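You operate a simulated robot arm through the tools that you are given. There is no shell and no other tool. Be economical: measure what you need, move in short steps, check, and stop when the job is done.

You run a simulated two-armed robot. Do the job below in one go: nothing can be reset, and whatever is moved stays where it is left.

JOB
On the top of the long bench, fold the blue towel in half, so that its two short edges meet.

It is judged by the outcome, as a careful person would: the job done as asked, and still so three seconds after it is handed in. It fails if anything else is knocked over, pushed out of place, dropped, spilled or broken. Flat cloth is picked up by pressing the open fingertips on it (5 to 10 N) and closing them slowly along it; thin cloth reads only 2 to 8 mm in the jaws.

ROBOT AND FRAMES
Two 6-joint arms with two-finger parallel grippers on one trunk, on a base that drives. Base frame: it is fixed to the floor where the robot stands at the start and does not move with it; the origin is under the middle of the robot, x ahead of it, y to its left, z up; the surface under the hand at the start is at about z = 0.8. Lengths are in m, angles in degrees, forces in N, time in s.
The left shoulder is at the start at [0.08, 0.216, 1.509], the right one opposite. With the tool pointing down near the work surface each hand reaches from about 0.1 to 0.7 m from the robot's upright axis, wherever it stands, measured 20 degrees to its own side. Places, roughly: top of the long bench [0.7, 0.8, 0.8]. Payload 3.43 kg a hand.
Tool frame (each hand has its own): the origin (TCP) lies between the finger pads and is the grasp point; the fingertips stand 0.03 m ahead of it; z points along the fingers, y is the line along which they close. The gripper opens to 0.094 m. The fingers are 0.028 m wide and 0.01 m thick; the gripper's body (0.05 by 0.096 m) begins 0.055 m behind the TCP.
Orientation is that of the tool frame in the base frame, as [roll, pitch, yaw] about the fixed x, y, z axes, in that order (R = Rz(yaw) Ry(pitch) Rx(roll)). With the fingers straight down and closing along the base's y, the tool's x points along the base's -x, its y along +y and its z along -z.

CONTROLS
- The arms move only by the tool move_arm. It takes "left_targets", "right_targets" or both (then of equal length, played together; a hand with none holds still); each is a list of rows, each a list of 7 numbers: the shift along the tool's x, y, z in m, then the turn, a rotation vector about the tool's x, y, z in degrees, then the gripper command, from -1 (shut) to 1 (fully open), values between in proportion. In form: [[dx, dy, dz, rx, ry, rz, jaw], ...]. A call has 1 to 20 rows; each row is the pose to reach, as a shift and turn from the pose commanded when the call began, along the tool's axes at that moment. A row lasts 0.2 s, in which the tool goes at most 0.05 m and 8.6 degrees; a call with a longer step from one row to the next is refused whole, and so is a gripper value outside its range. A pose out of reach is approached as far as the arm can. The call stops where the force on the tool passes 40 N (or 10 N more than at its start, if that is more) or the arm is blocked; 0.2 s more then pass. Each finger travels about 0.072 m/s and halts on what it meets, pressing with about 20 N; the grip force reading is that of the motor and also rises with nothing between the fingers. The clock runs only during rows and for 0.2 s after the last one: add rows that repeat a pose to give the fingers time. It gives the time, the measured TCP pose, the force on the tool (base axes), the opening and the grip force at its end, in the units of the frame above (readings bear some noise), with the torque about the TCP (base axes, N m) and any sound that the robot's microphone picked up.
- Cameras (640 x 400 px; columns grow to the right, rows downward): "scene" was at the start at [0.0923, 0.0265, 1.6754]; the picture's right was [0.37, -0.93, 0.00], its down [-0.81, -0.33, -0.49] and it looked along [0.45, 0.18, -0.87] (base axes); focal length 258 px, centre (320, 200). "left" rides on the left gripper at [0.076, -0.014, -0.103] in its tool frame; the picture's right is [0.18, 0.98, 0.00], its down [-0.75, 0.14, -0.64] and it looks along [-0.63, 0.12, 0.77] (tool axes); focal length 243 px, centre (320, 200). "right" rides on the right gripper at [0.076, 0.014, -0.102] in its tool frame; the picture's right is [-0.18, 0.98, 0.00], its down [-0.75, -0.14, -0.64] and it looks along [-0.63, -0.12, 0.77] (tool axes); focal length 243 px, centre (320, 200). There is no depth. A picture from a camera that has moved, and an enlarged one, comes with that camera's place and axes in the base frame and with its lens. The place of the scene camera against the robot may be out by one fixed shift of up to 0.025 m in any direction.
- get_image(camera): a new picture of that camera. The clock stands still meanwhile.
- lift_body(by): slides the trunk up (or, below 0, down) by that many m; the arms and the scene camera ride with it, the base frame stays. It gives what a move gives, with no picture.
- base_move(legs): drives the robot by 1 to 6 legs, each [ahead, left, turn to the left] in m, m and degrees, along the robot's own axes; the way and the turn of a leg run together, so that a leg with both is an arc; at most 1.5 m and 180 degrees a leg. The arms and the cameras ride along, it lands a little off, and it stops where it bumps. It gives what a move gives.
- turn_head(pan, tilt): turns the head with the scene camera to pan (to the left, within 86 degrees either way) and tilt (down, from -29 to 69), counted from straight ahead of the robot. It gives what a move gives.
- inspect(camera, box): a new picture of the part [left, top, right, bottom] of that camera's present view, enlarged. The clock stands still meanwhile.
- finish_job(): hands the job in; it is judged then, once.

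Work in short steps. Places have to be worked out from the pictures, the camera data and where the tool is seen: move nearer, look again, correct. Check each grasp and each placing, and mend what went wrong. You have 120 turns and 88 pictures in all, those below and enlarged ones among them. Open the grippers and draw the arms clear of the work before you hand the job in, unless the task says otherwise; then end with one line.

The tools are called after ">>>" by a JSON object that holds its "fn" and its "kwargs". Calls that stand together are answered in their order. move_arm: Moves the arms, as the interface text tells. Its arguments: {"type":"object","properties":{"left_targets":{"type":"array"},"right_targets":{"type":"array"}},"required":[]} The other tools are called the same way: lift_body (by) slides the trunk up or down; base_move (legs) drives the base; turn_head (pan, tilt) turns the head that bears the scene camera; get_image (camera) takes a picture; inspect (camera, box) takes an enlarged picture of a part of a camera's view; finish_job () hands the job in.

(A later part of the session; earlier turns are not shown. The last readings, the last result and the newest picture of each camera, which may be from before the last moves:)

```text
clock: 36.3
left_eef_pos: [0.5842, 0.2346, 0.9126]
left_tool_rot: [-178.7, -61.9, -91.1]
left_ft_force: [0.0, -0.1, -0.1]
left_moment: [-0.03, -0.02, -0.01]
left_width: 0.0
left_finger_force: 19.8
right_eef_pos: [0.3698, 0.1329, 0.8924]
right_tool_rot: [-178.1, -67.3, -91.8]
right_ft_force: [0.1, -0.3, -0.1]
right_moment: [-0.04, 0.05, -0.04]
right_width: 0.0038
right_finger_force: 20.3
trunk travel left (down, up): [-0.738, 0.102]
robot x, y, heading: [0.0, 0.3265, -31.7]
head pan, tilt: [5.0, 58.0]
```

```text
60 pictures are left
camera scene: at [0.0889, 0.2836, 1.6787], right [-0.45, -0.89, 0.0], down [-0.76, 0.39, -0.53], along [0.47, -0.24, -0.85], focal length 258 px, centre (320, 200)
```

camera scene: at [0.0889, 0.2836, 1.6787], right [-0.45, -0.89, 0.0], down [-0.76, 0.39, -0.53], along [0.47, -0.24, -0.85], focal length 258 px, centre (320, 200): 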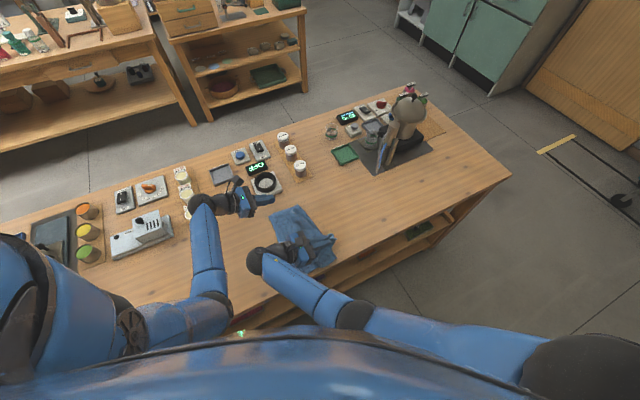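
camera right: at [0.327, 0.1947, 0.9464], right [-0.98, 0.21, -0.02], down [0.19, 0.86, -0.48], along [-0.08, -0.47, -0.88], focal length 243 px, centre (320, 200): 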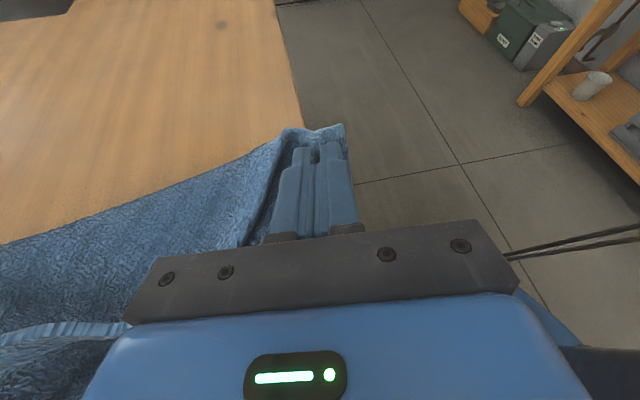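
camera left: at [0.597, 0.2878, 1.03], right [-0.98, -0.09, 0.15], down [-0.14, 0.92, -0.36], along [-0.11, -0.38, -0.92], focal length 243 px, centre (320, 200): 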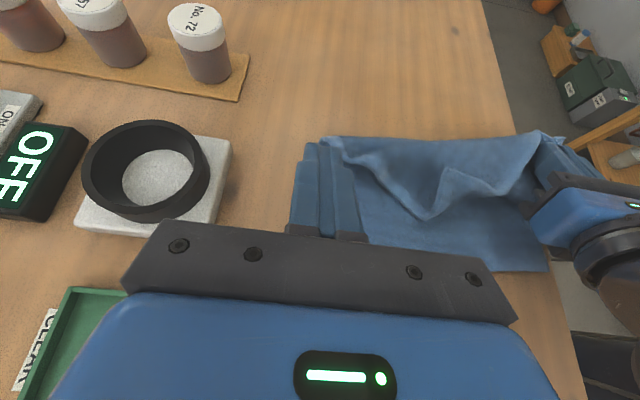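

Restored. I lower it slightly and let the base carry the corner the remaining 0.12 m toward the left edge.

>>> {"fn": "move_arm", "kwargs": {"right_targets": [[-0.014, 0, 0.006, 0, 0, 0, -1], [-0.0277, 0, 0.0114, 0, 0, 0, -1]]}}

>>> {"fn": "base_move", "kwargs": {"legs": [[-0.066, 0.106, 0]]}}

>>> {"fn": "get_image", "kwargs": {"camera": "scene"}}

>>> {"fn": "get_image", "kwargs": {"camera": "right"}}

```text
clock: 36.9
left_eef_pos: [0.585, 0.2334, 0.9102]
left_tool_rot: [-178.7, -62.0, -91.1]
left_ft_force: [0.1, -0.6, -1.2]
left_moment: [-0.02, 0.01, -0.01]
left_width: 0.0
left_finger_force: 20.2
right_eef_pos: [0.3538, 0.125, 0.8486]
right_tool_rot: [177.4, -68.2, -87.6]
right_ft_force: [0.0, -0.1, 0.4]
right_moment: [0.03, 0.02, -0.06]
right_width: 0.0037
right_finger_force: 19.9
trunk travel left (down, up): [-0.738, 0.102]
robot x, y, heading: [-0.0042, 0.3291, -32.1]
head pan, tilt: [5.0, 58.0]
```

```text
clock: 38.2
left_eef_pos: [0.585, 0.3555, 0.9119]
left_tool_rot: [-178.6, -61.7, -91.0]
left_ft_force: [-0.6, 0.1, -1.0]
left_moment: [0.0, 0.01, -0.01]
left_width: 0.0
left_finger_force: 19.6
right_eef_pos: [0.3568, 0.2498, 0.8533]
right_tool_rot: [178.7, -67.8, -88.7]
right_ft_force: [-0.7, -0.8, -0.8]
right_moment: [0.03, 0.04, -0.04]
right_width: 0.0038
right_finger_force: 20.3
trunk travel left (down, up): [-0.738, 0.102]
robot x, y, heading: [-0.0003, 0.4541, -31.8]
head pan, tilt: [5.0, 58.0]
```

```text
59 pictures are left
camera scene: at [0.0887, 0.4036, 1.6786], right [-0.45, -0.89, 0.0], down [-0.76, 0.39, -0.53], along [0.47, -0.24, -0.85], focal length 258 px, centre (320, 200)
```

scene: 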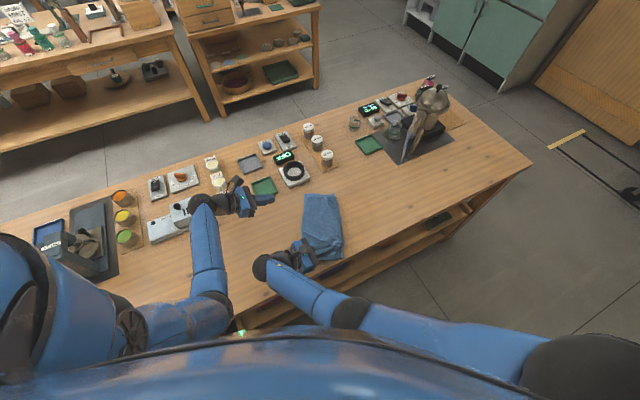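

```text
58 pictures are left
camera right: at [0.344, 0.3169, 0.9635], right [-0.98, 0.07, -0.16], down [0.14, 0.88, -0.46], along [0.11, -0.47, -0.87], focal length 243 px, centre (320, 200)
```

right: 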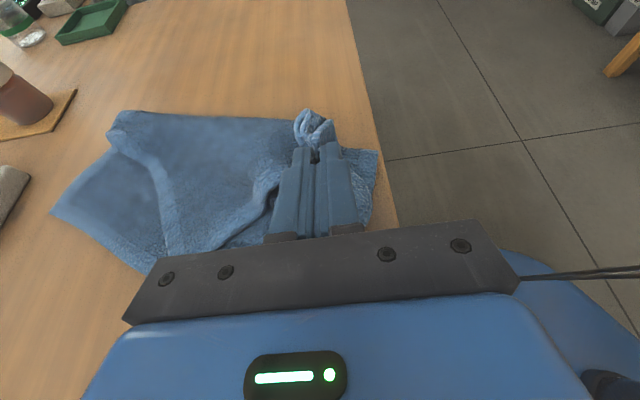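

The near corner is nearly over the left edge. I shift it +x by 3 cm with the arm, use a small base step for the remaining y, and re-check.

>>> {"fn": "move_arm", "kwargs": {"right_targets": [[0, -0.01, 0, 0, 0, 0, -1], [0, -0.02, 0, 0, 0, 0, -1], [0, -0.03, 0, 0, 0, 0, -1], [0, -0.03, 0, 0, 0, 0, -1]]}}

>>> {"fn": "base_move", "kwargs": {"legs": [[-0.011, 0.018, 0]]}}

>>> {"fn": "get_image", "kwargs": {"camera": "right"}}

```text
clock: 39.2
left_eef_pos: [0.5832, 0.3574, 0.9128]
left_tool_rot: [-178.7, -61.9, -91.0]
left_ft_force: [-0.5, 0.6, -0.7]
left_moment: [0.01, -0.02, -0.01]
left_width: 0.0
left_finger_force: 19.4
right_eef_pos: [0.3873, 0.2521, 0.8537]
right_tool_rot: [178.8, -67.9, -88.7]
right_ft_force: [0.3, -0.7, 0.3]
right_moment: [-0.01, 0.02, -0.05]
right_width: 0.0039
right_finger_force: 20.0
trunk travel left (down, up): [-0.738, 0.102]
robot x, y, heading: [-0.0009, 0.453, -31.9]
head pan, tilt: [5.0, 58.0]
```

```text
clock: 40.0
left_eef_pos: [0.5841, 0.3739, 0.9135]
left_tool_rot: [-178.7, -61.6, -91.1]
left_ft_force: [-0.4, -1.3, 0.1]
left_moment: [0.06, -0.01, 0.03]
left_width: 0.0
left_finger_force: 19.7
right_eef_pos: [0.3874, 0.2696, 0.8523]
right_tool_rot: [178.7, -67.6, -88.7]
right_ft_force: [0.5, -1.2, -0.6]
right_moment: [0.01, 0.03, -0.02]
right_width: 0.0038
right_finger_force: 19.9
trunk travel left (down, up): [-0.738, 0.102]
robot x, y, heading: [0.002, 0.4747, -31.8]
head pan, tilt: [5.0, 58.0]
```

```text
57 pictures are left
camera right: at [0.374, 0.3347, 0.9627], right [-0.98, 0.07, -0.16], down [0.14, 0.88, -0.45], along [0.11, -0.47, -0.88], focal length 243 px, centre (320, 200)
```

right: 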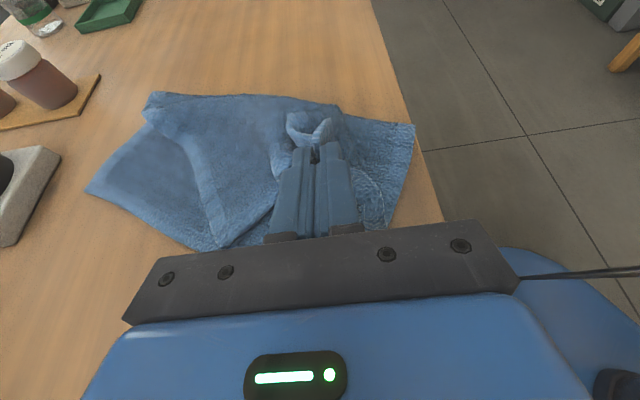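

The towel has turned a bit under the pull. I take a zoomed scene view to judge the layers.

>>> {"fn": "inspect", "kwargs": {"camera": "scene", "box": [230, 140, 390, 280]}}

>>> {"fn": "get_image", "kwargs": {"camera": "left"}}

```text
2.86 times, centred on (310, 210) of scene
camera zoom: at [0.0888, 0.4199, 1.6783], right [-0.45, -0.89, 0.0], down [-0.76, 0.39, -0.53], along [0.47, -0.24, -0.85], focal length 736 px, centre (349, 171)
```

zoom: 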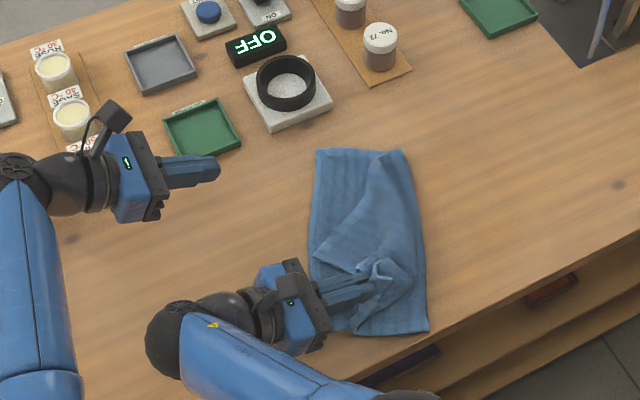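

```text
55 pictures are left
camera left: at [0.5969, 0.4279, 1.0291], right [-0.98, -0.09, 0.15], down [-0.14, 0.92, -0.36], along [-0.11, -0.37, -0.92], focal length 243 px, centre (320, 200)
```

left: 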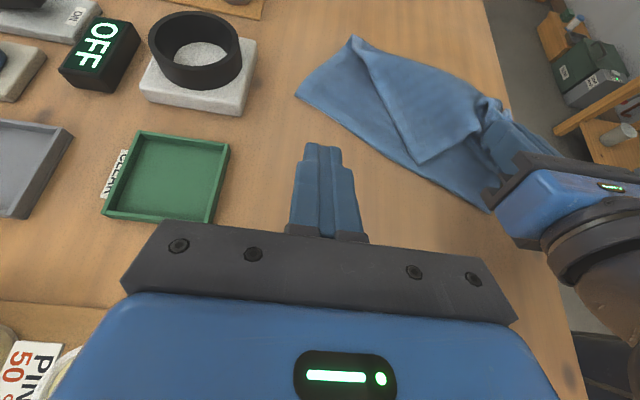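

The bottom layer's left edge now runs from about (0.61, 0.21) to (0.38, 0.32), and the loose far corner of the upper layer lies at about (0.46, 0.28). I first carry the near corner to its partner by another 5 cm of base travel.

>>> {"fn": "base_move", "kwargs": {"legs": [[-0.029, 0.046, 0]]}}

>>> {"fn": "get_image", "kwargs": {"camera": "left"}}

>>> {"fn": "get_image", "kwargs": {"camera": "right"}}

```text
clock: 40.9
left_eef_pos: [0.5832, 0.4241, 0.9123]
left_tool_rot: [-178.7, -61.5, -91.2]
left_ft_force: [1.2, -1.0, 0.2]
left_moment: [0.02, -0.01, 0.02]
left_width: 0.0001
left_finger_force: 20.0
right_eef_pos: [0.3863, 0.3196, 0.8531]
right_tool_rot: [178.7, -67.5, -88.8]
right_ft_force: [-0.5, -1.6, 0.5]
right_moment: [-0.02, 0.03, -0.01]
right_width: 0.004
right_finger_force: 20.5
trunk travel left (down, up): [-0.738, 0.102]
robot x, y, heading: [-0.0006, 0.5248, -32.0]
head pan, tilt: [5.0, 58.0]
```

```text
54 pictures are left
camera left: at [0.5965, 0.478, 1.029], right [-0.98, -0.09, 0.15], down [-0.14, 0.92, -0.36], along [-0.11, -0.37, -0.92], focal length 243 px, centre (320, 200)
```

left: 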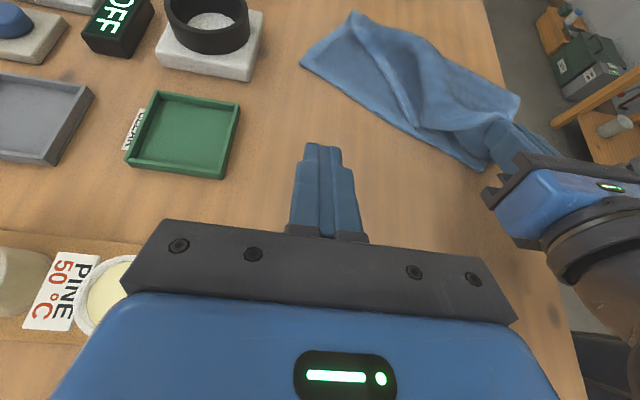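

```text
53 pictures are left
camera right: at [0.3735, 0.385, 0.9622], right [-0.98, 0.07, -0.16], down [0.14, 0.88, -0.45], along [0.11, -0.47, -0.88], focal length 243 px, centre (320, 200)
```

right: 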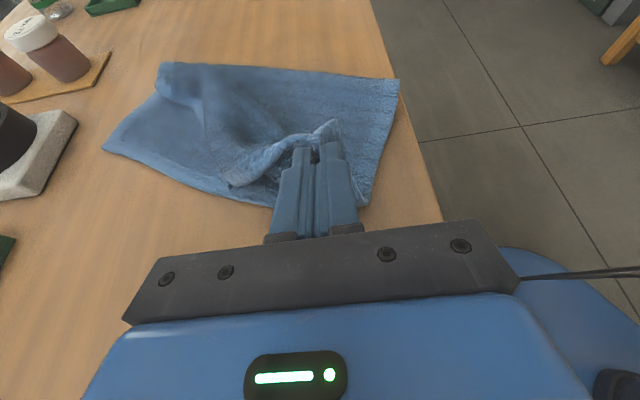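

The near corner now sits over its partner. I lower it onto the towel and open the fingers.

>>> {"fn": "move_arm", "kwargs": {"right_targets": [[-0.004, 0, 0.006, 0, 0, 0, -1], [-0.008, 0, 0.012, 0, 0, 0, -1], [-0.0121, 0, 0.018, 0, 0, 0, -1], [-0.0121, 0, 0.018, 0, 0, 0, -1]]}}

```text
clock: 41.9
left_eef_pos: [0.5837, 0.4316, 0.9125]
left_tool_rot: [-178.7, -62.0, -91.3]
left_ft_force: [0.6, -0.7, 0.6]
left_moment: [0.0, 0.0, 0.0]
left_width: 0.0001
left_finger_force: 19.9
right_eef_pos: [0.3837, 0.3125, 0.8378]
right_tool_rot: [178.6, -68.1, -88.7]
right_ft_force: [0.2, -0.3, 1.4]
right_moment: [-0.01, 0.02, -0.01]
right_width: 0.0037
right_finger_force: 19.6
right hand out of reach, approached as far as the arm can: row 3, 4
trunk travel left (down, up): [-0.738, 0.102]
robot x, y, heading: [-0.0018, 0.5275, -31.8]
head pan, tilt: [5.0, 58.0]
```

I open and look before withdrawing.

>>> {"fn": "move_arm", "kwargs": {"right_targets": [[0, 0, 0, 0, 0, 0, -0.7], [0, 0, 0, 0, 0, 0, -0.4], [0, 0, 0, 0, 0, 0, -0.3], [0, 0, 0, 0, 0, 0, -0.3]]}}

>>> {"fn": "get_image", "kwargs": {"camera": "right"}}

```text
clock: 42.9
left_eef_pos: [0.5835, 0.4299, 0.9128]
left_tool_rot: [-178.7, -61.9, -91.2]
left_ft_force: [0.0, -0.1, 0.4]
left_moment: [0.01, -0.02, 0.01]
left_width: 0.0
left_finger_force: 20.0
right_eef_pos: [0.3849, 0.3119, 0.8387]
right_tool_rot: [178.7, -67.9, -88.8]
right_ft_force: [-0.6, 0.6, 1.6]
right_moment: [0.02, -0.02, -0.01]
right_width: 0.0329
right_finger_force: 0.1
trunk travel left (down, up): [-0.738, 0.102]
robot x, y, heading: [0.0016, 0.5264, -31.8]
head pan, tilt: [5.0, 58.0]
```

```text
52 pictures are left
camera right: at [0.3708, 0.3784, 0.9472], right [-0.98, 0.07, -0.16], down [0.14, 0.88, -0.46], along [0.11, -0.47, -0.87], focal length 243 px, centre (320, 200)
```

right: 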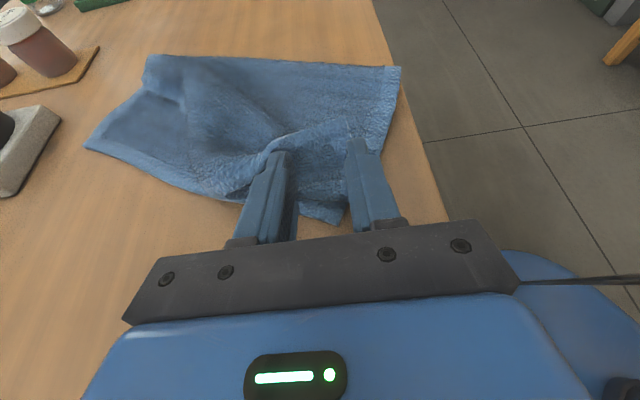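

The corner flopped flat over its partner. I raise the right hand clear and back the base off by 0.1 m.

>>> {"fn": "move_arm", "kwargs": {"right_targets": [[0.015, 0, -0.006, 0, 0, 0, -0.3], [0.03, 0, -0.012, 0, 0, 0, -0.3], [0.055, 0, -0.023, 0, 0, 0, -0.3], [0.09, 0, -0.038, 0, 0, 0, -0.3]]}}

>>> {"fn": "base_move", "kwargs": {"legs": [[-0.053, 0.085, 0]]}}

>>> {"fn": "get_image", "kwargs": {"camera": "scene"}}

>>> {"fn": "get_image", "kwargs": {"camera": "right"}}

```text
clock: 43.9
left_eef_pos: [0.5827, 0.4303, 0.9133]
left_tool_rot: [-178.7, -61.9, -91.3]
left_ft_force: [0.4, -0.4, 1.0]
left_moment: [-0.02, -0.03, 0.0]
left_width: 0.0
left_finger_force: 19.6
right_eef_pos: [0.3839, 0.3124, 0.9356]
right_tool_rot: [178.5, -67.9, -88.7]
right_ft_force: [-0.6, -0.3, 0.5]
right_moment: [0.02, 0.03, -0.02]
right_width: 0.0331
right_finger_force: 0.1
trunk travel left (down, up): [-0.738, 0.102]
robot x, y, heading: [0.0035, 0.5256, -32.0]
head pan, tilt: [5.0, 58.0]
```

```text
clock: 45.0
left_eef_pos: [0.5845, 0.5254, 0.9121]
left_tool_rot: [-178.6, -61.6, -91.2]
left_ft_force: [-1.2, -0.1, -0.6]
left_moment: [0.01, -0.04, -0.03]
left_width: 0.0
left_finger_force: 20.2
right_eef_pos: [0.3857, 0.4054, 0.9351]
right_tool_rot: [178.6, -67.6, -88.8]
right_ft_force: [0.0, 0.5, 0.1]
right_moment: [0.0, -0.02, 0.01]
right_width: 0.0329
right_finger_force: 0.0
trunk travel left (down, up): [-0.738, 0.102]
robot x, y, heading: [0.0041, 0.6254, -32.0]
head pan, tilt: [5.0, 58.0]
```

```text
51 pictures are left
camera scene: at [0.0894, 0.5726, 1.6783], right [-0.45, -0.89, 0.0], down [-0.76, 0.39, -0.53], along [0.47, -0.24, -0.85], focal length 258 px, centre (320, 200)
```

scene: 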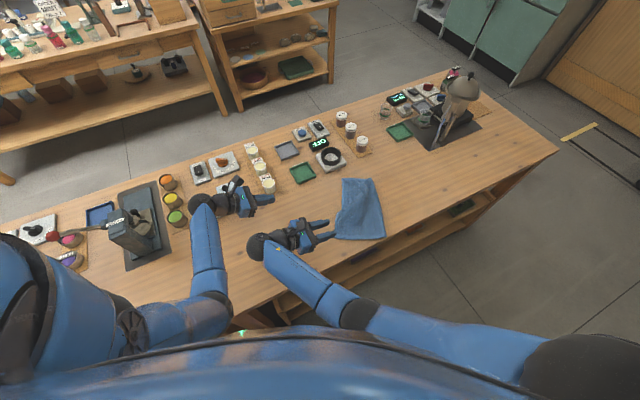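

```text
50 pictures are left
camera right: at [0.3729, 0.4734, 1.0447], right [-0.98, 0.07, -0.16], down [0.14, 0.88, -0.46], along [0.11, -0.47, -0.88], focal length 243 px, centre (320, 200)
```

right: 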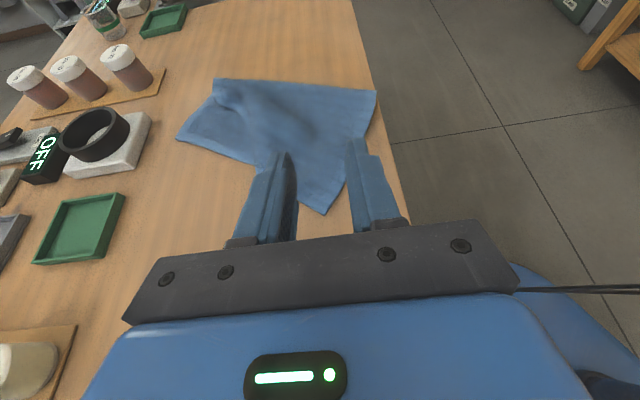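

The right hand is clear. I zoom in on the towel to see the layers.

>>> {"fn": "inspect", "kwargs": {"camera": "scene", "box": [300, 160, 420, 260]}}

>>> {"fn": "inspect", "kwargs": {"camera": "right", "box": [160, 60, 400, 230]}}

```text
4.00 times, centred on (360, 210) of scene
camera zoom: at [0.0894, 0.5726, 1.6783], right [-0.45, -0.89, 0.0], down [-0.76, 0.39, -0.53], along [0.47, -0.24, -0.85], focal length 1030 px, centre (160, 160)
```

zoom: 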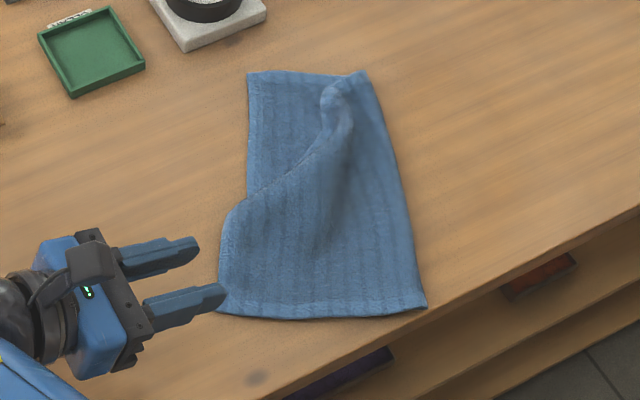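

```text
2.35 times, centred on (280, 145) of right
camera zoom: at [0.3729, 0.4734, 1.0447], right [-0.98, 0.07, -0.16], down [0.14, 0.88, -0.46], along [0.11, -0.47, -0.88], focal length 571 px, centre (414, 329)
```

zoom: 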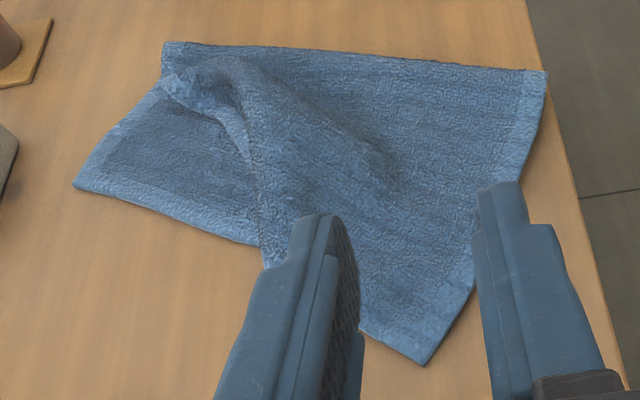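

The near half is good. The far part of the upper layer has rolled in. I bring the left camera nearer, about 0.15 m in −y, to find its corner.

>>> {"fn": "base_move", "kwargs": {"legs": [[0.08, -0.127, 0]]}}

>>> {"fn": "inspect", "kwargs": {"camera": "left", "box": [240, 0, 560, 200]}}

```text
clock: 46.4
left_eef_pos: [0.5861, 0.3797, 0.9141]
left_tool_rot: [-178.8, -62.0, -91.3]
left_ft_force: [-0.3, 0.3, 0.4]
left_moment: [-0.01, -0.07, -0.02]
left_width: 0.0
left_finger_force: 19.5
right_eef_pos: [0.3865, 0.2628, 0.9359]
right_tool_rot: [178.5, -68.0, -88.8]
right_ft_force: [0.0, 1.1, 0.1]
right_moment: [-0.02, 0.01, 0.04]
right_width: 0.033
right_finger_force: 0.0
trunk travel left (down, up): [-0.738, 0.102]
robot x, y, heading: [0.0035, 0.4759, -32.2]
head pan, tilt: [5.0, 58.0]
```

```text
2.00 times, centred on (400, 100) of left
camera zoom: at [0.5982, 0.4349, 1.0295], right [-0.98, -0.08, 0.15], down [-0.14, 0.92, -0.37], along [-0.11, -0.38, -0.92], focal length 485 px, centre (160, 400)
```

zoom: 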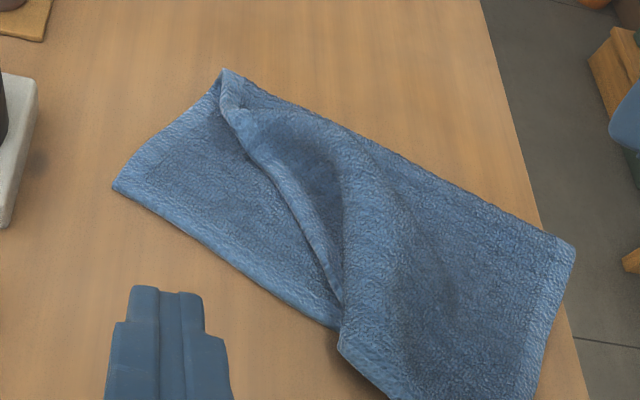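

Now it is clear: the upper layer's far corner is at about (0.475, 0.296) and overhangs the bottom edge, the near corner is at about (0.40, 0.36), and the crease is 3.5 cm off centre. I put both hands back to vertical, right hand parked and left hand ready above the far corner, to respread the top layer and re-lay it.

>>> {"fn": "move_arm", "kwargs": {"left_targets": [[0.001, 0.01, -0.01, 0, -7.75, 0, -0.8], [0.002, 0.02, -0.02, 0, -15.5, 0, -0.36], [0.003, 0.035, -0.027, 0, -23.25, 0, -0.36], [0.004, 0.055, -0.027, 0, -31, 0, -0.36], [0.005, 0.075, -0.027, 0, -38.75, 0, -0.36], [0.006, 0.095, -0.027, 0, -46.5, 0, -0.36], [0.007, 0.115, -0.027, 0, -54.25, 0, -0.36], [0.008, 0.136, -0.027, 0, -62, 0, -0.36], [0.008, 0.136, -0.027, 0, -62, 0, -0.36]], "right_targets": [[0.02, 0.005, 0.01, 0, -8, 0, -0.36], [0.035, 0.01, 0.03, 0, -16, 0, -0.36], [0.045, 0.015, 0.05, 0, -24, 0, -0.36], [0.055, 0.02, 0.07, 0, -32, 0, -0.36], [0.065, 0.025, 0.09, 0, -40.5, 0, -0.36], [0.075, 0.03, 0.112, 0, -49, 0, -0.36], [0.085, 0.036, 0.134, 0, -57.5, 0, -0.36], [0.095, 0.042, 0.156, 0, -66, 0, -0.36], [0.095, 0.042, 0.156, 0, -68, 0, -0.36]]}}

>>> {"fn": "get_image", "kwargs": {"camera": "scene"}}

>>> {"fn": "get_image", "kwargs": {"camera": "left"}}

```text
clock: 48.4
left_eef_pos: [0.4495, 0.3979, 0.9311]
left_tool_rot: [-179.4, 0.1, -90.1]
left_ft_force: [0.4, -0.4, -0.2]
left_moment: [0.03, 0.01, -0.03]
left_width: 0.0298
left_finger_force: 0.0
right_eef_pos: [0.347, 0.0787, 0.9583]
right_tool_rot: [179.6, 0.1, -90.0]
right_ft_force: [-0.6, -1.3, 0.4]
right_moment: [0.0, -0.01, -0.03]
right_width: 0.0298
right_finger_force: 0.1
right hand out of reach, approached as far as the arm can: row 8, 9
trunk travel left (down, up): [-0.738, 0.102]
robot x, y, heading: [0.0039, 0.4732, -32.0]
head pan, tilt: [5.0, 58.0]
```

```text
46 pictures are left
camera scene: at [0.0907, 0.4289, 1.6785], right [-0.45, -0.89, 0.0], down [-0.76, 0.39, -0.53], along [0.47, -0.24, -0.85], focal length 258 px, centre (320, 200)
```

scene: 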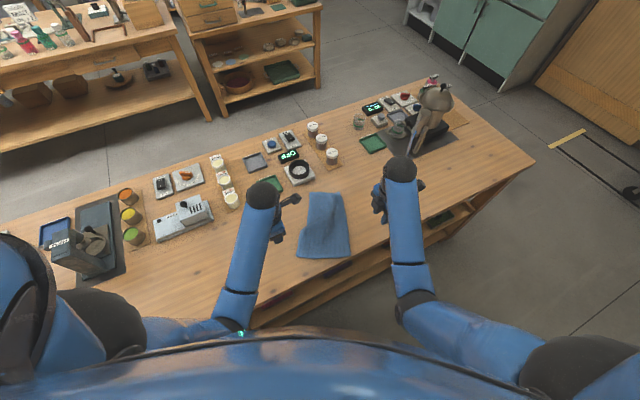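

```text
45 pictures are left
camera left: at [0.4621, 0.3211, 1.0346], right [-0.98, -0.18, -0.01], down [-0.15, 0.75, 0.64], along [-0.11, 0.63, -0.77], focal length 243 px, centre (320, 200)
```

left: 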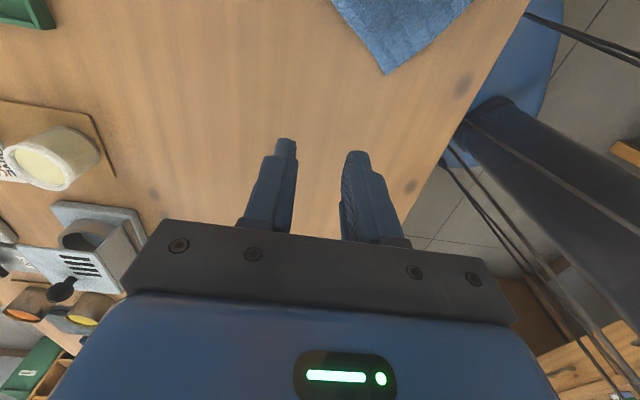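

The near corner is confirmed at (0.40, 0.36). I move the left hand over the far corner and look.

>>> {"fn": "move_arm", "kwargs": {"left_targets": [[0.035, 0, 0.01, 0, 0, 0, -0.36], [0.07, 0, 0.03, 0, 0, 0, -0.36], [0.1, 0, 0.05, 0, 0, 0, -0.36], [0.1, 0, 0.065, 0, 0, 0, -0.36], [0.1, 0, 0.065, 0, 0, 0, -0.36]]}}

>>> {"fn": "get_image", "kwargs": {"camera": "left"}}

>>> {"fn": "inspect", "kwargs": {"camera": "scene", "box": [240, 160, 380, 280]}}

```text
clock: 49.6
left_eef_pos: [0.4502, 0.2974, 0.866]
left_tool_rot: [-179.5, 0.1, -90.1]
left_ft_force: [0.0, -0.7, -0.4]
left_moment: [-0.03, 0.0, 0.02]
left_width: 0.0302
left_finger_force: 0.1
right_eef_pos: [0.3466, 0.0799, 0.9578]
right_tool_rot: [179.7, 0.0, -90.1]
right_ft_force: [0.4, 0.5, 0.3]
right_moment: [0.0, 0.0, 0.01]
right_width: 0.0303
right_finger_force: 0.1
trunk travel left (down, up): [-0.738, 0.102]
robot x, y, heading: [0.0009, 0.4779, -32.1]
head pan, tilt: [5.0, 58.0]
```

```text
44 pictures are left
camera left: at [0.4624, 0.2218, 0.9688], right [-0.98, -0.18, -0.01], down [-0.15, 0.75, 0.64], along [-0.11, 0.63, -0.77], focal length 243 px, centre (320, 200)
```

left: 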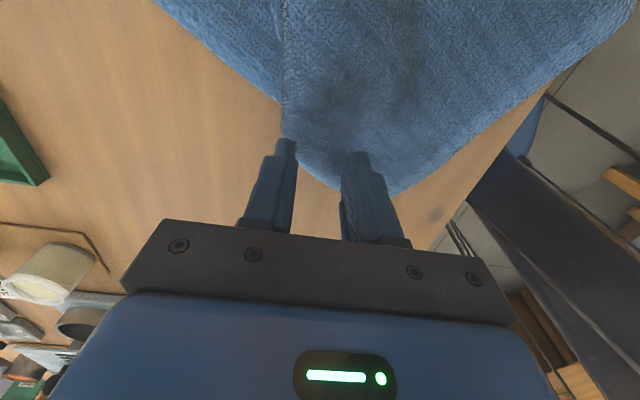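

```text
3.33 times, centred on (310, 220) of scene
camera zoom: at [0.0903, 0.4287, 1.6786], right [-0.46, -0.89, 0.0], down [-0.76, 0.39, -0.53], along [0.47, -0.24, -0.85], focal length 859 px, centre (353, 133)
```

zoom: 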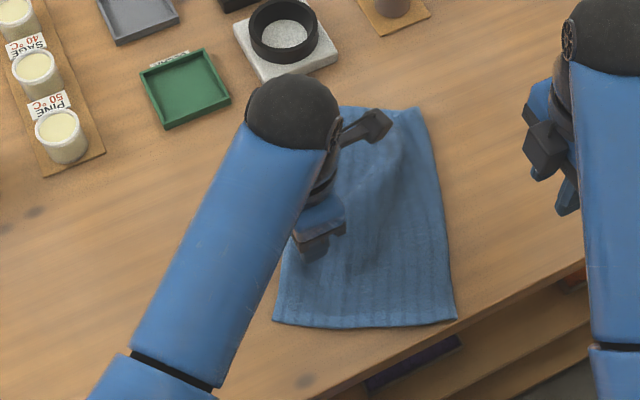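

The corner is under the left fingers, off the bottom layer. I shift 1 cm toward +y and descend to contact.

>>> {"fn": "move_arm", "kwargs": {"left_targets": [[-0.01, 0, 0.01, 0, 0, 0, -0.36], [-0.01, 0, 0.02, 0, 0, 0, -0.36], [-0.01, 0, 0.028, 0, 0, 0, -0.36], [-0.01, 0, 0.031, 0, 0, 0, -0.36], [-0.01, 0, 0.0325, 0, 0, 0, -0.36], [-0.01, 0, 0.0325, 0, 0, 0, -0.36]]}}

```text
clock: 51.0
left_eef_pos: [0.4496, 0.3068, 0.8343]
left_tool_rot: [-179.2, -0.2, -90.0]
left_ft_force: [-0.6, -1.2, 11.7]
left_moment: [-0.17, 0.13, -0.02]
left_width: 0.0305
left_finger_force: 0.2
right_eef_pos: [0.346, 0.0789, 0.9594]
right_tool_rot: [179.6, -0.1, -90.1]
right_ft_force: [-0.8, -0.8, -0.1]
right_moment: [0.01, 0.03, 0.0]
right_width: 0.0302
right_finger_force: 0.0
trunk travel left (down, up): [-0.738, 0.102]
robot x, y, heading: [0.0022, 0.4755, -32.1]
head pan, tilt: [5.0, 58.0]
```

Contact is at 12 N. I ease off half a millimetre, close slowly and lift 4 cm.

>>> {"fn": "move_arm", "kwargs": {"left_targets": [[0, 0, -0.0005, 0, 0, 0, -0.46], [0, 0, -0.0005, 0, 0, 0, -0.56], [0, 0, -0.0005, 0, 0, 0, -0.66], [0, 0, -0.0005, 0, 0, 0, -0.76], [0, 0, -0.0005, 0, 0, 0, -0.86], [0, 0, -0.0005, 0, 0, 0, -1], [0, 0, -0.0005, 0, 0, 0, -1], [0, 0, -0.0005, 0, 0, 0, -1]]}}

>>> {"fn": "move_arm", "kwargs": {"left_targets": [[0, 0, -0.01, 0, 0, 0, -1], [0, 0, -0.02, 0, 0, 0, -1], [0, 0, -0.04, 0, 0, 0, -1], [0, 0, -0.06, 0, 0, 0, -1]]}}

>>> {"fn": "get_image", "kwargs": {"camera": "left"}}

>>> {"fn": "get_image", "kwargs": {"camera": "right"}}

```text
clock: 52.8
left_eef_pos: [0.4494, 0.3086, 0.8336]
left_tool_rot: [-179.3, 0.0, -90.1]
left_ft_force: [-1.2, 0.9, 13.0]
left_moment: [-0.12, 0.06, 0.0]
left_width: 0.0036
left_finger_force: 20.1
right_eef_pos: [0.3451, 0.0802, 0.9592]
right_tool_rot: [179.7, -0.1, -90.1]
right_ft_force: [-0.1, 0.0, -0.8]
right_moment: [0.0, -0.02, 0.01]
right_width: 0.0303
right_finger_force: 0.0
trunk travel left (down, up): [-0.738, 0.102]
robot x, y, heading: [0.0021, 0.4761, -32.2]
head pan, tilt: [5.0, 58.0]
```

```text
clock: 53.8
left_eef_pos: [0.4484, 0.309, 0.8945]
left_tool_rot: [-179.4, 0.2, -90.1]
left_ft_force: [-0.5, -0.4, -0.2]
left_moment: [-0.01, 0.0, 0.03]
left_width: 0.0038
left_finger_force: 20.0
right_eef_pos: [0.3472, 0.0807, 0.9586]
right_tool_rot: [179.6, 0.0, -90.2]
right_ft_force: [0.2, -0.9, 0.0]
right_moment: [0.0, 0.02, -0.02]
right_width: 0.0301
right_finger_force: 0.1
trunk travel left (down, up): [-0.738, 0.102]
robot x, y, heading: [0.003, 0.4742, -31.9]
head pan, tilt: [5.0, 58.0]
```

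```text
42 pictures are left
camera left: at [0.4616, 0.232, 0.9974], right [-0.98, -0.18, -0.01], down [-0.15, 0.75, 0.64], along [-0.11, 0.63, -0.77], focal length 243 px, centre (320, 200)
```

left: 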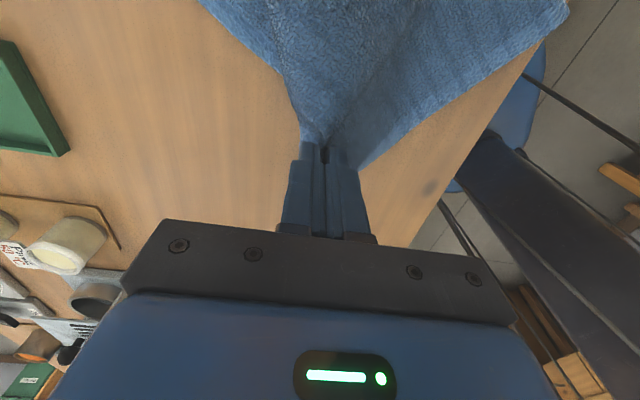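

```text
41 pictures are left
camera right: at [0.3337, 0.0034, 1.0614], right [-0.98, 0.19, 0.01], down [0.15, 0.75, 0.64], along [0.11, 0.63, -0.77], focal length 243 px, centre (320, 200)
```

right: 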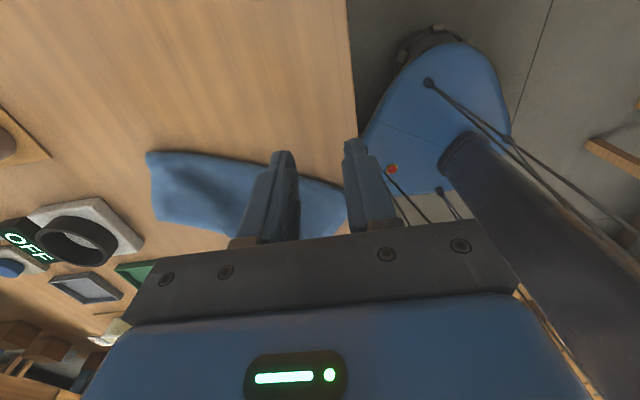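

It is held. I carry it toward the bottom far corner, to about (0.578, 0.205), at low height and look.

>>> {"fn": "move_arm", "kwargs": {"left_targets": [[0.02, -0.026, 0, 0, 0, 0, -1], [0.042, -0.052, 0, 0, 0, 0, -1], [0.063, -0.078, 0, 0, 0, 0, -1], [0.084, -0.104, 0, 0, 0, 0, -1], [0.104, -0.13, 0, 0, 0, 0, -1], [0.104, -0.13, 0, 0, 0, 0, -1]]}}

>>> {"fn": "get_image", "kwargs": {"camera": "left"}}

>>> {"fn": "inspect", "kwargs": {"camera": "scene", "box": [240, 160, 380, 280]}}

```text
clock: 55.2
left_eef_pos: [0.5799, 0.2049, 0.8951]
left_tool_rot: [-179.3, 0.1, -90.0]
left_ft_force: [-0.7, 0.5, -0.4]
left_moment: [0.01, 0.01, 0.01]
left_width: 0.004
left_finger_force: 19.9
right_eef_pos: [0.3471, 0.0805, 0.9592]
right_tool_rot: [179.5, 0.0, -90.1]
right_ft_force: [0.5, -0.8, 0.5]
right_moment: [-0.03, 0.01, 0.01]
right_width: 0.03
right_finger_force: 0.1
trunk travel left (down, up): [-0.738, 0.102]
robot x, y, heading: [0.0027, 0.4709, -32.0]
head pan, tilt: [5.0, 58.0]
```

```text
40 pictures are left
camera left: at [0.5925, 0.1275, 0.9986], right [-0.98, -0.18, -0.01], down [-0.15, 0.75, 0.64], along [-0.11, 0.63, -0.77], focal length 243 px, centre (320, 200)
```

left: 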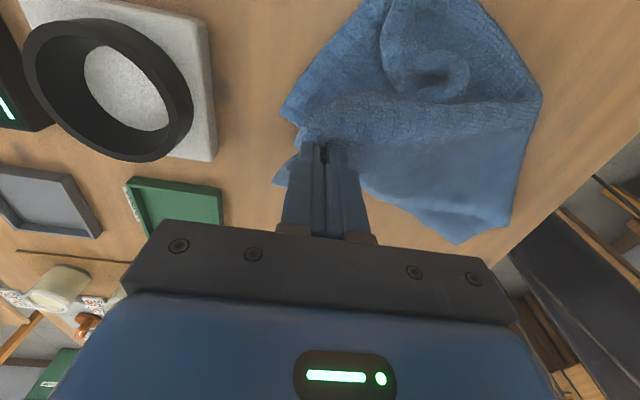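

```text
3.33 times, centred on (310, 220) of scene
camera zoom: at [0.09, 0.429, 1.6786], right [-0.45, -0.89, 0.0], down [-0.76, 0.39, -0.53], along [0.47, -0.24, -0.85], focal length 859 px, centre (353, 133)
```

zoom: 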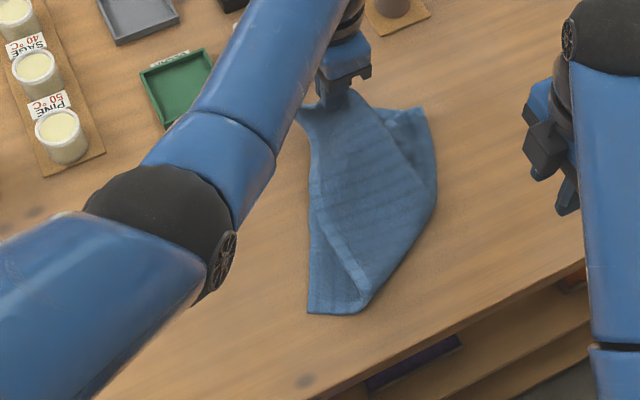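

The fold got twisted, so the clean way is to unfold and start over. I lift a little and drive −y, drawing the top layer back off.

>>> {"fn": "move_arm", "kwargs": {"left_targets": [[0, 0, -0.02, 0, 0, 0, -1], [0, 0, -0.04, 0, 0, 0, -1], [0, 0, -0.055, 0, 0, 0, -1]]}}

>>> {"fn": "base_move", "kwargs": {"legs": [[0.132, -0.212, 0]]}}

>>> {"fn": "get_image", "kwargs": {"camera": "scene"}}

>>> {"fn": "get_image", "kwargs": {"camera": "left"}}

```text
clock: 56.0
left_eef_pos: [0.5794, 0.203, 0.9498]
left_tool_rot: [-179.4, 0.1, -90.1]
left_ft_force: [-0.4, 0.1, -0.3]
left_moment: [0.01, -0.04, 0.0]
left_width: 0.0038
left_finger_force: 20.0
right_eef_pos: [0.3469, 0.0789, 0.9585]
right_tool_rot: [179.7, -0.1, -90.1]
right_ft_force: [0.1, 0.4, -1.0]
right_moment: [-0.01, -0.02, 0.01]
right_width: 0.0301
right_finger_force: 0.1
trunk travel left (down, up): [-0.738, 0.102]
robot x, y, heading: [0.0059, 0.4724, -32.0]
head pan, tilt: [5.0, 58.0]
```

```text
clock: 57.9
left_eef_pos: [0.5791, -0.0419, 0.9501]
left_tool_rot: [-179.4, 0.0, -89.9]
left_ft_force: [-1.0, 1.0, -0.7]
left_moment: [-0.05, -0.01, -0.02]
left_width: 0.0036
left_finger_force: 19.9
right_eef_pos: [0.3479, -0.1657, 0.9588]
right_tool_rot: [179.6, 0.0, -90.0]
right_ft_force: [-0.3, -0.3, 0.5]
right_moment: [-0.01, 0.0, 0.0]
right_width: 0.0302
right_finger_force: 0.1
trunk travel left (down, up): [-0.738, 0.102]
robot x, y, heading: [0.0039, 0.2244, -32.2]
head pan, tilt: [5.0, 58.0]
```

```text
38 pictures are left
camera scene: at [0.0901, 0.1845, 1.6787], right [-0.45, -0.89, 0.0], down [-0.76, 0.38, -0.53], along [0.47, -0.24, -0.85], focal length 258 px, centre (320, 200)
```

scene: 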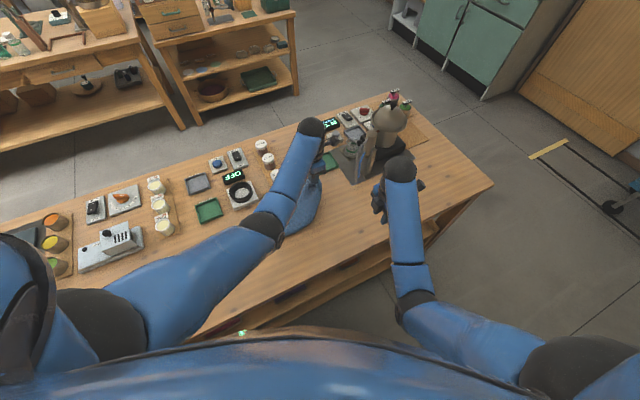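

```text
37 pictures are left
camera left: at [0.592, -0.1167, 1.054], right [-0.98, -0.19, -0.01], down [-0.15, 0.75, 0.64], along [-0.11, 0.63, -0.77], focal length 243 px, centre (320, 200)
```

left: 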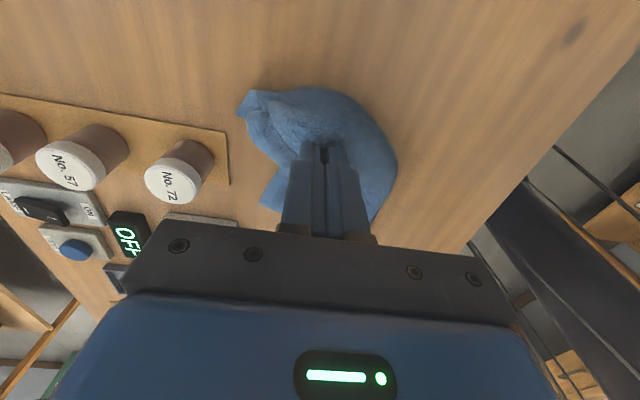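

The towel is being dragged crumpled. I raise it to let it hang free and see which part I hold.

>>> {"fn": "move_arm", "kwargs": {"left_targets": [[0, 0.02, -0.04, 0, 0, 0, -1], [0, 0.04, -0.08, 0, 0, 0, -1], [0, 0.06, -0.12, 0, 0, 0, -1], [0, 0.07, -0.16, 0, 0, 0, -1], [0, 0.07, -0.19, 0, 0, 0, -1]]}}

>>> {"fn": "lift_body", "kwargs": {"by": 0.1}}

>>> {"fn": "get_image", "kwargs": {"camera": "scene"}}

>>> {"fn": "get_image", "kwargs": {"camera": "right"}}

```text
clock: 59.0
left_eef_pos: [0.5469, -0.0935, 1.0759]
left_tool_rot: [-179.5, 0.1, -89.8]
left_ft_force: [-0.5, 0.6, -0.9]
left_moment: [0.03, 0.0, 0.0]
left_width: 0.0039
left_finger_force: 20.1
left hand out of reach, approached as far as the arm can: row 3, 4, 5
right_eef_pos: [0.3476, -0.1683, 0.9595]
right_tool_rot: [179.6, 0.1, -89.8]
right_ft_force: [-0.2, -0.4, 0.5]
right_moment: [-0.01, 0.03, 0.0]
right_width: 0.0302
right_finger_force: 0.0
trunk travel left (down, up): [-0.738, 0.102]
robot x, y, heading: [-0.0009, 0.2258, -32.1]
head pan, tilt: [5.0, 58.0]
```

```text
clock: 60.4
left_eef_pos: [0.5479, -0.094, 1.1764]
left_tool_rot: [-179.4, 0.1, -89.8]
left_ft_force: [-0.3, 0.1, -0.2]
left_moment: [0.01, 0.01, 0.0]
left_width: 0.0035
left_finger_force: 19.8
right_eef_pos: [0.3463, -0.1678, 1.0598]
right_tool_rot: [179.6, -0.1, -89.9]
right_ft_force: [0.2, -0.1, 0.4]
right_moment: [0.03, -0.01, 0.01]
right_width: 0.0301
right_finger_force: 0.1
trunk travel left (down, up): [-0.838, 0.002]
robot x, y, heading: [0.0012, 0.2223, -31.9]
head pan, tilt: [5.0, 58.0]
```

```text
36 pictures are left
camera scene: at [0.0902, 0.1806, 1.7785], right [-0.45, -0.89, 0.0], down [-0.76, 0.38, -0.53], along [0.47, -0.24, -0.85], focal length 258 px, centre (320, 200)
```

scene: 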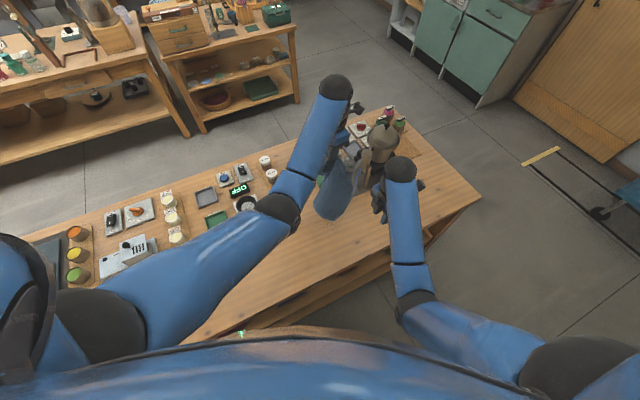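

```text
35 pictures are left
camera right: at [0.3347, -0.2437, 1.1614], right [-0.98, 0.18, 0.01], down [0.14, 0.75, 0.64], along [0.11, 0.63, -0.77], focal length 243 px, centre (320, 200)
```

right: 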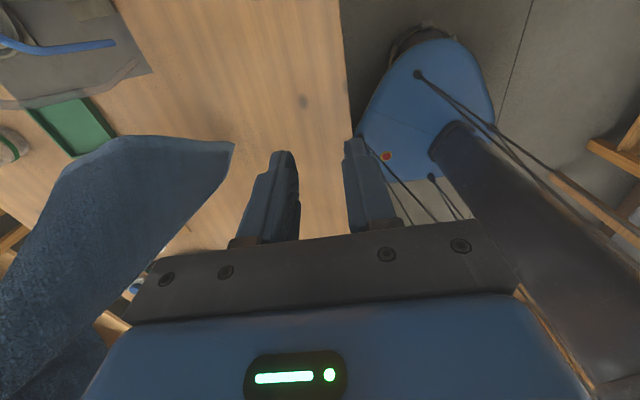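

It hangs free. I bring it nearer the middle of the bench depth and drive +y, so I can lay it out by lowering while moving −y.

>>> {"fn": "move_arm", "kwargs": {"left_targets": [[0, 0.03, 0, 0, 0, 0, -1], [0, 0.06, 0, 0, 0, 0, -1], [0, 0.08, 0, 0, 0, 0, -1], [0, 0.08, 0, 0, 0, 0, -1]]}}

>>> {"fn": "base_move", "kwargs": {"legs": [[-0.212, 0.339, 0]]}}

>>> {"fn": "get_image", "kwargs": {"camera": "right"}}

>>> {"fn": "get_image", "kwargs": {"camera": "scene"}}

```text
clock: 61.4
left_eef_pos: [0.484, -0.1126, 1.1515]
left_tool_rot: [-179.4, 0.1, -89.9]
left_ft_force: [-0.7, -0.2, -0.2]
left_moment: [0.03, -0.03, 0.01]
left_width: 0.004
left_finger_force: 20.4
left hand out of reach, approached as far as the arm can: row 1, 2, 3, 4
right_eef_pos: [0.3489, -0.1684, 1.058]
right_tool_rot: [179.6, 0.0, -89.9]
right_ft_force: [0.3, -0.1, 0.1]
right_moment: [0.03, -0.01, -0.01]
right_width: 0.03
right_finger_force: 0.2
trunk travel left (down, up): [-0.838, 0.002]
robot x, y, heading: [0.0013, 0.2259, -31.8]
head pan, tilt: [5.0, 58.0]
```

```text
clock: 63.9
left_eef_pos: [0.4828, 0.2848, 1.1505]
left_tool_rot: [-179.4, 0.1, -90.2]
left_ft_force: [-0.2, -1.7, -0.1]
left_moment: [0.03, -0.05, -0.02]
left_width: 0.0038
left_finger_force: 19.8
right_eef_pos: [0.3472, 0.2298, 1.0572]
right_tool_rot: [179.6, 0.1, -89.9]
right_ft_force: [1.0, 0.3, 0.9]
right_moment: [0.01, 0.0, 0.01]
right_width: 0.0303
right_finger_force: 0.2
trunk travel left (down, up): [-0.838, 0.002]
robot x, y, heading: [0.0026, 0.625, -32.2]
head pan, tilt: [5.0, 58.0]
```

```text
34 pictures are left
camera right: at [0.3337, 0.1537, 1.1602], right [-0.98, 0.18, 0.01], down [0.15, 0.75, 0.64], along [0.11, 0.63, -0.77], focal length 243 px, centre (320, 200)
```

right: 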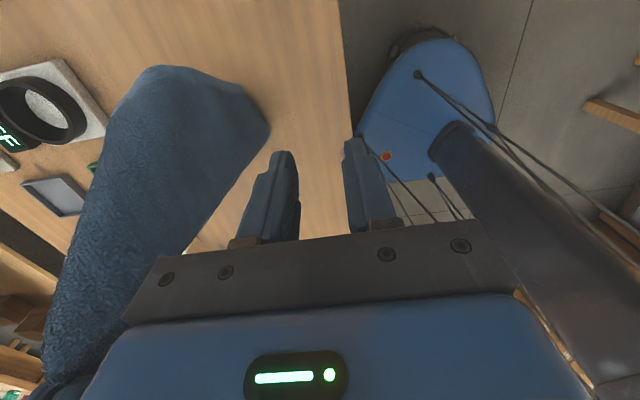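

```text
33 pictures are left
camera scene: at [0.0902, 0.5771, 1.7784], right [-0.45, -0.89, 0.0], down [-0.76, 0.39, -0.53], along [0.47, -0.24, -0.85], focal length 258 px, centre (320, 200)
```

scene: 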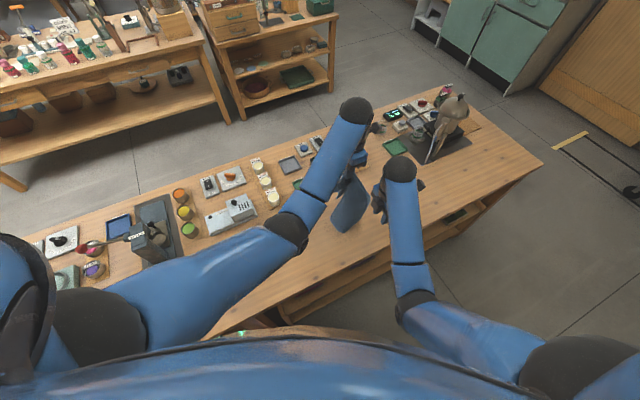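

The lower tip about touches the bench. I lay it down in alternating steps, lowering and moving −y.

>>> {"fn": "lift_body", "kwargs": {"by": -0.1}}

>>> {"fn": "base_move", "kwargs": {"legs": [[0.08, -0.127, 0]]}}

>>> {"fn": "move_arm", "kwargs": {"left_targets": [[0, 0, 0.04, 0, 0, 0, -1], [0, 0, 0.08, 0, 0, 0, -1], [0, 0, 0.12, 0, 0, 0, -1]]}}

>>> {"fn": "base_move", "kwargs": {"legs": [[0.08, -0.127, 0]]}}

>>> {"fn": "get_image", "kwargs": {"camera": "left"}}

```text
clock: 65.2
left_eef_pos: [0.4841, 0.2863, 1.0522]
left_tool_rot: [-179.4, 0.1, -90.1]
left_ft_force: [0.5, 0.2, 0.5]
left_moment: [-0.01, -0.04, 0.02]
left_width: 0.0039
left_finger_force: 20.0
right_eef_pos: [0.3473, 0.2317, 0.9603]
right_tool_rot: [179.5, -0.1, -90.0]
right_ft_force: [0.8, -0.1, 0.1]
right_moment: [-0.01, -0.02, 0.0]
right_width: 0.0302
right_finger_force: 0.0
trunk travel left (down, up): [-0.738, 0.102]
robot x, y, heading: [0.0032, 0.6267, -32.0]
head pan, tilt: [5.0, 58.0]
```

```text
clock: 66.6
left_eef_pos: [0.4842, 0.1398, 1.0524]
left_tool_rot: [-179.3, -0.1, -89.9]
left_ft_force: [0.1, 0.2, 0.2]
left_moment: [0.02, -0.03, 0.02]
left_width: 0.0038
left_finger_force: 19.5
right_eef_pos: [0.3485, 0.0845, 0.9604]
right_tool_rot: [179.5, -0.1, -90.0]
right_ft_force: [0.5, 0.0, -0.8]
right_moment: [-0.04, 0.0, 0.0]
right_width: 0.0303
right_finger_force: 0.1
trunk travel left (down, up): [-0.738, 0.102]
robot x, y, heading: [0.0037, 0.4757, -32.3]
head pan, tilt: [5.0, 58.0]
```

```text
clock: 67.4
left_eef_pos: [0.4836, 0.1356, 0.9322]
left_tool_rot: [-179.5, 0.1, -90.1]
left_ft_force: [-0.2, 0.1, 0.1]
left_moment: [0.03, -0.01, -0.01]
left_width: 0.0039
left_finger_force: 20.4
right_eef_pos: [0.3485, 0.0812, 0.9572]
right_tool_rot: [179.6, 0.0, -90.0]
right_ft_force: [0.4, -1.7, -0.1]
right_moment: [0.01, 0.01, -0.02]
right_width: 0.0299
right_finger_force: 0.0
trunk travel left (down, up): [-0.738, 0.102]
robot x, y, heading: [0.0008, 0.4774, -31.8]
head pan, tilt: [5.0, 58.0]
```

```text
clock: 68.8
left_eef_pos: [0.4846, -0.0112, 0.9338]
left_tool_rot: [-179.5, 0.1, -89.9]
left_ft_force: [0.0, 0.6, 0.6]
left_moment: [0.02, -0.03, -0.03]
left_width: 0.0035
left_finger_force: 19.8
right_eef_pos: [0.3491, -0.0665, 0.9601]
right_tool_rot: [179.6, -0.1, -89.9]
right_ft_force: [-0.2, 0.6, -0.2]
right_moment: [-0.03, -0.02, 0.0]
right_width: 0.0303
right_finger_force: 0.0
trunk travel left (down, up): [-0.738, 0.102]
robot x, y, heading: [0.0039, 0.3256, -31.9]
head pan, tilt: [5.0, 58.0]
```

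```text
32 pictures are left
camera left: at [0.497, -0.0878, 1.0371], right [-0.98, -0.19, -0.01], down [-0.15, 0.75, 0.64], along [-0.11, 0.63, -0.77], focal length 243 px, centre (320, 200)
```

left: 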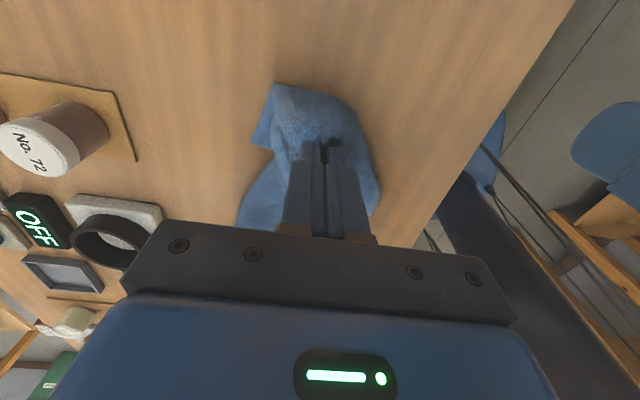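

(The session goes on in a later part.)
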